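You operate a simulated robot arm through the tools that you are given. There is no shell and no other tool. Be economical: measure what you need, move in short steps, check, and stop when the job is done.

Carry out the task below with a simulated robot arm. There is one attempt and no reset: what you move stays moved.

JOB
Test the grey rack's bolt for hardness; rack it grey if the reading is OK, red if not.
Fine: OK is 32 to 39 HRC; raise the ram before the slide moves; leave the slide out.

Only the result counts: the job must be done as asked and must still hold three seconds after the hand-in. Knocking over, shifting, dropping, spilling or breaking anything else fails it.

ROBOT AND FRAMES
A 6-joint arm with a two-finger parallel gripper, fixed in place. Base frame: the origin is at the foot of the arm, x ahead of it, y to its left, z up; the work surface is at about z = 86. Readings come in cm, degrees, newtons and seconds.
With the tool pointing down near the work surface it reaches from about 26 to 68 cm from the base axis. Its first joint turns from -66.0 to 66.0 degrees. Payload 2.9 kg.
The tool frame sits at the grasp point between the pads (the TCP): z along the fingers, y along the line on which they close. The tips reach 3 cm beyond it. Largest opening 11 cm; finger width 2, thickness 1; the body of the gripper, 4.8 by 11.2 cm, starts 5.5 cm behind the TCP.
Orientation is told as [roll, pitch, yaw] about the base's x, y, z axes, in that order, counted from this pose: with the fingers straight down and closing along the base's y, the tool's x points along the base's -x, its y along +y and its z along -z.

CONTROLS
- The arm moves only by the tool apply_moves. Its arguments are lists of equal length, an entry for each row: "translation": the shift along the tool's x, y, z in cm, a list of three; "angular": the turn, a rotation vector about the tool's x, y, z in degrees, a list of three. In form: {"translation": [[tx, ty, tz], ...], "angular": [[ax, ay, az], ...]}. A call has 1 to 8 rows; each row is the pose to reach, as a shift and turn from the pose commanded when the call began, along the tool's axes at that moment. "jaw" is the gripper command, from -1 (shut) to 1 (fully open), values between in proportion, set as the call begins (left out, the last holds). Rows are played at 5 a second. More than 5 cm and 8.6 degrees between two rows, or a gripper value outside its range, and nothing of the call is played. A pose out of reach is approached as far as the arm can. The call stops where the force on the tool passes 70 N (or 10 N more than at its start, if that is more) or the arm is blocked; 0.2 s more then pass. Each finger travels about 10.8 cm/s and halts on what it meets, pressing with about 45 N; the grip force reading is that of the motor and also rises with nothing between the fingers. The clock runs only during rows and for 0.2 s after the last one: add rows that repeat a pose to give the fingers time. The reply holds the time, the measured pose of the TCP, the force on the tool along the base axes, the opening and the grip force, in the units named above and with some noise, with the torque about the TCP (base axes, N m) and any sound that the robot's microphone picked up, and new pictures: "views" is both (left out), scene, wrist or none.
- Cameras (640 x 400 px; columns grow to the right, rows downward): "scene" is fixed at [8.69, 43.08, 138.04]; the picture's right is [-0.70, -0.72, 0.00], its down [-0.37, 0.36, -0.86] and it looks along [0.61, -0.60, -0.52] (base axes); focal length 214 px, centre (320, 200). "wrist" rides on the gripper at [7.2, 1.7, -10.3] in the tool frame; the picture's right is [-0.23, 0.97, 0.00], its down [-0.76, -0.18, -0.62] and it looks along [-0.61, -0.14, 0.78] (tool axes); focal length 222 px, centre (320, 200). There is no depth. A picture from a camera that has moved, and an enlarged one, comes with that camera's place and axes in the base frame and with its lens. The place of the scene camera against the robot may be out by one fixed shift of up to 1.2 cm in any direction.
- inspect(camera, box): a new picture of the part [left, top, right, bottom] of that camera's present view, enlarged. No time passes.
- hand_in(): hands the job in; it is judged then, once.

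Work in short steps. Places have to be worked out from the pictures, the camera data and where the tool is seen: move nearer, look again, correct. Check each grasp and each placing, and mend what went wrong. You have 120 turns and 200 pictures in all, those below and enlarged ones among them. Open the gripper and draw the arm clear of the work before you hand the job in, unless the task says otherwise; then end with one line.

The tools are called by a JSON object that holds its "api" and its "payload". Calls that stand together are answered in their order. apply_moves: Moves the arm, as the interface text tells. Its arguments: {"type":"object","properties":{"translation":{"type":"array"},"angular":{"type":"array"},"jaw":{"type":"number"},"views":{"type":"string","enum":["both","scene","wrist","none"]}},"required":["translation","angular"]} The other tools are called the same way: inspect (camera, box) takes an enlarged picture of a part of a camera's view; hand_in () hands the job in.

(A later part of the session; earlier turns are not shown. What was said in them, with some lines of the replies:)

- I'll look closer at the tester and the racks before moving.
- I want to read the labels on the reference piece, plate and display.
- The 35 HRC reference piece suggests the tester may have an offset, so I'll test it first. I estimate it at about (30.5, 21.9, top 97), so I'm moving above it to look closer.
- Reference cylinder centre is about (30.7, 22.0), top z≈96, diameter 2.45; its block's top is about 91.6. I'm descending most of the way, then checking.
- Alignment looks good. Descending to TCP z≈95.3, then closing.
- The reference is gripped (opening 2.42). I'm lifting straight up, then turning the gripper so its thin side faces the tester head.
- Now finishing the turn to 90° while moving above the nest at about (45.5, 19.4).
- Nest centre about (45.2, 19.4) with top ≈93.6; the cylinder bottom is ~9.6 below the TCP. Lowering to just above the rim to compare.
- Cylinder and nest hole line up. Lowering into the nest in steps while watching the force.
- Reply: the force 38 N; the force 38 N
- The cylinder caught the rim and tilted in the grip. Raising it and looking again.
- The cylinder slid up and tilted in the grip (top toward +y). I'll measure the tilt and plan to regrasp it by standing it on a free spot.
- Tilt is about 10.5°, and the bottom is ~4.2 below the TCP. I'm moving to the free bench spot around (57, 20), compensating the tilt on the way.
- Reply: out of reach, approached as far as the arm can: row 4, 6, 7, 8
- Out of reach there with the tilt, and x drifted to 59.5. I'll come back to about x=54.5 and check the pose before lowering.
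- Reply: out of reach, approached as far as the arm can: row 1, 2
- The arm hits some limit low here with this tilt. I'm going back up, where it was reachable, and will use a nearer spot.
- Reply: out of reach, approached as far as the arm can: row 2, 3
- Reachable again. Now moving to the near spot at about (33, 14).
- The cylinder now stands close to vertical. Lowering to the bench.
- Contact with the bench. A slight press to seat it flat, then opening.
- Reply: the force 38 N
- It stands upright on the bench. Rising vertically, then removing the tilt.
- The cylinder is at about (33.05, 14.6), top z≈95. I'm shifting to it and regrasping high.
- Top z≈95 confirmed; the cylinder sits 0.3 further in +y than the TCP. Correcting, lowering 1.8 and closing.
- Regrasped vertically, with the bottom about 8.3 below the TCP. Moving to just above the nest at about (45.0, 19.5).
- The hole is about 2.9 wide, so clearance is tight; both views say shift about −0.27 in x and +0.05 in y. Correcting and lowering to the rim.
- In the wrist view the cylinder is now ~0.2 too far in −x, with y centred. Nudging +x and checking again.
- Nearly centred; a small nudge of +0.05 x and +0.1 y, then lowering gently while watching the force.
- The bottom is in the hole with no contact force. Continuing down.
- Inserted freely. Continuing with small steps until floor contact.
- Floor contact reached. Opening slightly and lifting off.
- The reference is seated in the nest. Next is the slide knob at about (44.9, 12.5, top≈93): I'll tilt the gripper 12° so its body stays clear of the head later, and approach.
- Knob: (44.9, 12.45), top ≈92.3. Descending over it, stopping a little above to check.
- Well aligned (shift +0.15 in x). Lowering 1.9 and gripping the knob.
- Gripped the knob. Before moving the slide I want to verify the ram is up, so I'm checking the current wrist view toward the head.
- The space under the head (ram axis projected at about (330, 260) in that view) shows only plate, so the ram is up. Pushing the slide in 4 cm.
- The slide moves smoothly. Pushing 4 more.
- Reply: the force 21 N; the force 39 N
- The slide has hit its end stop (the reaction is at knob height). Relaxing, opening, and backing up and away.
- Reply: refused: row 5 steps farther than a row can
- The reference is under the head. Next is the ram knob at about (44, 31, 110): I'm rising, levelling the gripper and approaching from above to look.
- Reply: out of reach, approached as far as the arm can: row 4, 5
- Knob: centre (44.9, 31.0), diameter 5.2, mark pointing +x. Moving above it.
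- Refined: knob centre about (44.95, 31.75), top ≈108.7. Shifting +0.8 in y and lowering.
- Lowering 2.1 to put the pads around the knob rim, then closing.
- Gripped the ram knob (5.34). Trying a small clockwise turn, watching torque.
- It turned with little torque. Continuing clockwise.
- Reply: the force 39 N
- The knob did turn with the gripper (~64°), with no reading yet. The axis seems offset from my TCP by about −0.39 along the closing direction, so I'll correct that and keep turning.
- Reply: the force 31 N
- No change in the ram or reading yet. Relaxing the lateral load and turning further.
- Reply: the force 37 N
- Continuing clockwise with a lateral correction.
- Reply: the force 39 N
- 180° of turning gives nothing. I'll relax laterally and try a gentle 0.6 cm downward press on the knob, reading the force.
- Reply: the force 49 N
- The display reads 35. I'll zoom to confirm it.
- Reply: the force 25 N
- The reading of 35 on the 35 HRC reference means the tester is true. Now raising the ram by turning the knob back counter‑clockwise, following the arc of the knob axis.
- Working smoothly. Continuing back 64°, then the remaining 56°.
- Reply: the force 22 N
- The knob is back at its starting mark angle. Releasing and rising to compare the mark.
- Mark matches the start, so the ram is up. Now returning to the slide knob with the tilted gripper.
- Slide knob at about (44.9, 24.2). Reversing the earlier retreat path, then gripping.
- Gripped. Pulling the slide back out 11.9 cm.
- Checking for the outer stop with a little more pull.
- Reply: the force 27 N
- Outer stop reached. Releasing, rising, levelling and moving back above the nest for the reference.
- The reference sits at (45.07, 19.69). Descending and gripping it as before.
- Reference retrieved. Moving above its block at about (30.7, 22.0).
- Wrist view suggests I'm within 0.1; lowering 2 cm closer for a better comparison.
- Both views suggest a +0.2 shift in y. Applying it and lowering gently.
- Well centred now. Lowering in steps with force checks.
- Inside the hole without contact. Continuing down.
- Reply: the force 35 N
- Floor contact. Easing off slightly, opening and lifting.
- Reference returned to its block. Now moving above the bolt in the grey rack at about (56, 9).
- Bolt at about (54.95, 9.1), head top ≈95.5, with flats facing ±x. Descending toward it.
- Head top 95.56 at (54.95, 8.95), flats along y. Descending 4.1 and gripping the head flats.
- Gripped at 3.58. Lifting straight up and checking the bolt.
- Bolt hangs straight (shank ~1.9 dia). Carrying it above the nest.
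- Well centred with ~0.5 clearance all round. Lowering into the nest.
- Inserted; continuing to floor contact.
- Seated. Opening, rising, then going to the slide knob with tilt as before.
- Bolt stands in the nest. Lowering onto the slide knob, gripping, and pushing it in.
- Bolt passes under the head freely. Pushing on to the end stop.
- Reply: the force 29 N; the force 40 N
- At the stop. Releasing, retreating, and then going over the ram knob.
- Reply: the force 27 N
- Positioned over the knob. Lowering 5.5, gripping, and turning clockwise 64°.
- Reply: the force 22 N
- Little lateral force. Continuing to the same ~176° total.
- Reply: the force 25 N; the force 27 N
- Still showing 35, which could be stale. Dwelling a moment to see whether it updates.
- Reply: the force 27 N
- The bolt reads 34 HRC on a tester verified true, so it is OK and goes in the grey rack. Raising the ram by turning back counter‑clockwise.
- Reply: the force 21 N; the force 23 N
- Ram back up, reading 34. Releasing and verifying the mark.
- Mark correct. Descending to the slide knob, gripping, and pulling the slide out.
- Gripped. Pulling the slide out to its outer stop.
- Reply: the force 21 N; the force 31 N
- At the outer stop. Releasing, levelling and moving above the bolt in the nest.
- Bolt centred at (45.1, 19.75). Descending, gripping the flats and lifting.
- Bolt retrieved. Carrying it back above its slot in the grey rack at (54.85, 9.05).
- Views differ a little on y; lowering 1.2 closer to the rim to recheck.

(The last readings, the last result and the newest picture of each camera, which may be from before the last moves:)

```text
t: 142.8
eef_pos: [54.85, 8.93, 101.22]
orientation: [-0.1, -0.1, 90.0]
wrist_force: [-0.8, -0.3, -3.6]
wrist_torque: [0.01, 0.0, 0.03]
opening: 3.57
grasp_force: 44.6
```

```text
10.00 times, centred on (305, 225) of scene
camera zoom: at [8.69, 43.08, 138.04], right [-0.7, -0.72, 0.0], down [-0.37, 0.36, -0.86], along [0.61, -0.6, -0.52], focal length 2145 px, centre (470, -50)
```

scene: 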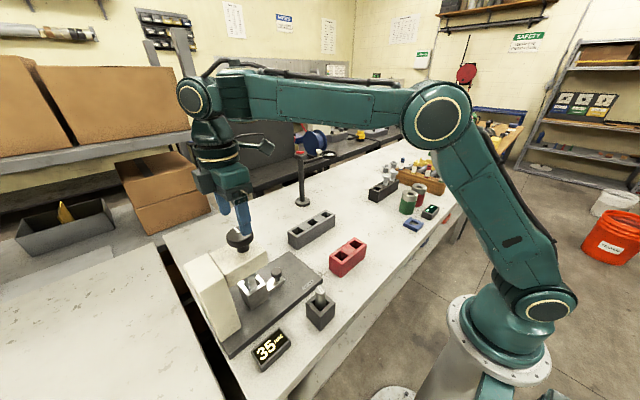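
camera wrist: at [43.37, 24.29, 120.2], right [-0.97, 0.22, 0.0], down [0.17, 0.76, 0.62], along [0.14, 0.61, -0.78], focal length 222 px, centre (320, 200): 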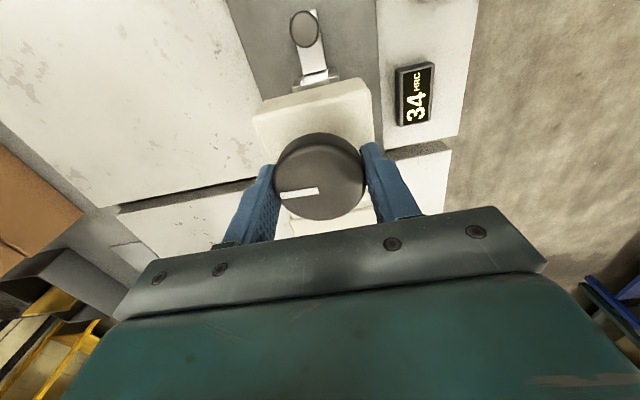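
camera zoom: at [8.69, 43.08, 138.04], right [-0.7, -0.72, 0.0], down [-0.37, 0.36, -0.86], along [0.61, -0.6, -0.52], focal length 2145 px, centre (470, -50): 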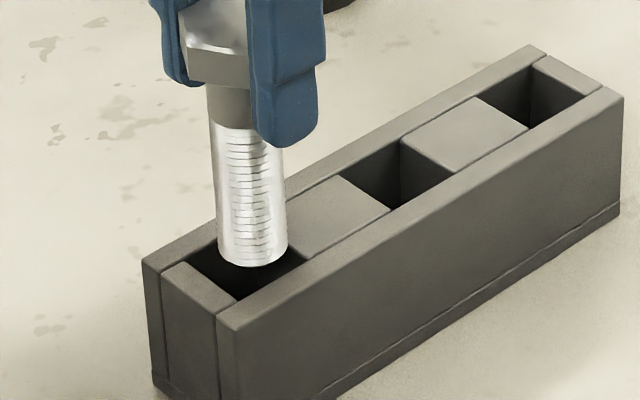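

Returning exactly to the pose at which I picked the bolt (about +0.07 x, +0.16 y from here), then lowering with force checks.

{"api": "apply_moves", "payload": {"translation": [[-0.16, -0.08, 0], [-0.16, -0.08, 0.5], [-0.16, -0.08, 1.0], [-0.16, -0.08, 1.4], [-0.16, -0.08, 1.4]], "angular": [[0, 0, 0], [0, 0, 0], [0, 0, 0], [0, 0, 0], [0, 0, 0]], "views": "none"}}

{"api": "inspect", "payload": {"camera": "scene", "box": [285, 205, 325, 245]}}

```text
t: 144.0
eef_pos: [54.78, 9.21, 99.79]
orientation: [-0.1, 0.0, 90.0]
wrist_force: [1.5, -0.6, -4.2]
wrist_torque: [0.0, 0.01, -0.02]
opening: 3.58
grasp_force: 44.8
```

```text
10.00 times, centred on (305, 225) of scene
camera zoom: at [8.69, 43.08, 138.04], right [-0.7, -0.72, 0.0], down [-0.37, 0.36, -0.86], along [0.61, -0.6, -0.52], focal length 2145 px, centre (470, -50)
```

zoom: 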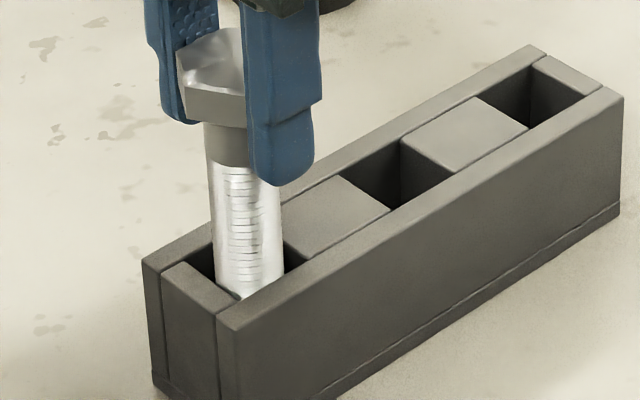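

The shank is inside the slot with no contact. Continuing down.

{"api": "apply_moves", "payload": {"translation": [[0, 0, 1], [0, 0, 2], [0, 0, 3], [0, 0, 3.6], [0, 0, 3.6]], "angular": [[0, 0, 0], [0, 0, 0], [0, 0, 0], [0, 0, 0], [0, 0, 0]], "views": "none"}}

{"api": "apply_moves", "payload": {"translation": [[0, 0, 0.2], [0, 0, 0.45], [0, 0, 0.45]], "angular": [[0, 0, 0], [0, 0, 0], [0, 0, 0]], "views": "none"}}

```text
t: 145.2
eef_pos: [54.82, 9.14, 96.23]
orientation: [-0.1, 0.0, 90.0]
wrist_force: [0.0, -0.5, -4.0]
wrist_torque: [-0.02, 0.02, 0.01]
opening: 3.58
grasp_force: 44.8
```

```text
t: 146.0
eef_pos: [54.94, 9.07, 95.89]
orientation: [-0.1, -0.1, 89.9]
wrist_force: [-4.3, -0.5, 11.8]
wrist_torque: [-0.05, 0.43, 0.0]
opening: 3.59
grasp_force: 45.1
```

Seated on the floor. Opening and withdrawing upward.

{"api": "apply_moves", "payload": {"translation": [[0, 0, 0], [0, 0, 0], [0, 0, 0], [0, 0, -4], [0, 0, -8], [0, 0, -12], [0, 0, -16], [0, 0, -16]], "angular": [[0, 0, 0], [0, 0, 0], [0, 0, 0], [0, 0, 0], [0, 0, 0], [0, 0, 0], [0, 0, 0], [0, 0, 0]], "jaw": 0, "views": "none"}}

{"api": "apply_moves", "payload": {"translation": [[0, 4, -3], [0, 8, -6], [0, 12, -9], [0, 16, -9], [0, 16, -9]], "angular": [[0, 0, 0], [0, 0, 0], [0, 0, 0], [0, 0, 0], [0, 0, 0]], "views": "both"}}

{"api": "inspect", "payload": {"camera": "scene", "box": [180, 190, 380, 380]}}

```text
t: 147.8
eef_pos: [54.68, 9.14, 111.66]
orientation: [-0.1, 0.0, 90.0]
wrist_force: [0.6, 0.7, -1.1]
wrist_torque: [0.02, 0.01, 0.03]
opening: 5.48
grasp_force: 0.2
```

```text
t: 149.0
eef_pos: [38.8, 9.0, 120.65]
orientation: [-0.2, 0.0, 90.0]
wrist_force: [0.0, 0.9, 0.2]
wrist_torque: [0.0, 0.02, 0.0]
opening: 5.51
grasp_force: 0.1
camera wrist: at [37.14, 1.73, 130.91], right [-0.97, 0.23, 0.0], down [0.18, 0.76, 0.62], along [0.14, 0.61, -0.78], focal length 222 px, centre (320, 200)
```

scene: 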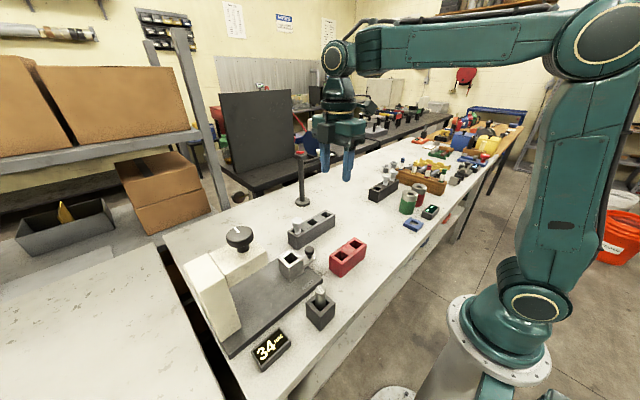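
wrist: 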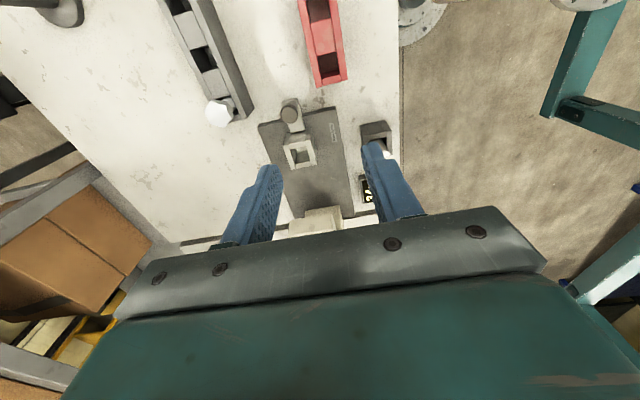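

```text
2.11 times, centred on (280, 285) of scene
camera zoom: at [8.68, 43.08, 138.04], right [-0.7, -0.72, 0.0], down [-0.37, 0.36, -0.86], along [0.61, -0.6, -0.52], focal length 452 px, centre (404, 21)
```

zoom: 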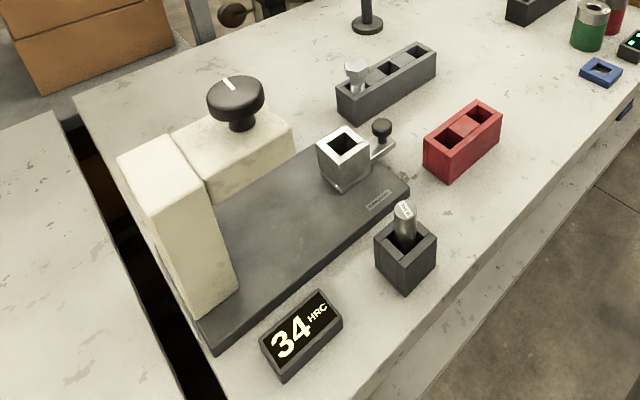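

Everything is in place: the bolt is in the grey rack, the slide is out, the ram is up, the reference is back in its block, and the arm is clear with the gripper open. Handing in.

{"api": "hand_in", "payload": {}}

```text
The job is handed in.
```

The bolt read 34 HRC, inside the 32–39 limit, so it is back in the grey rack with the ram up and the slide out. I checked the tester first on the 35 HRC reference piece, which read 35 and is back in its block.
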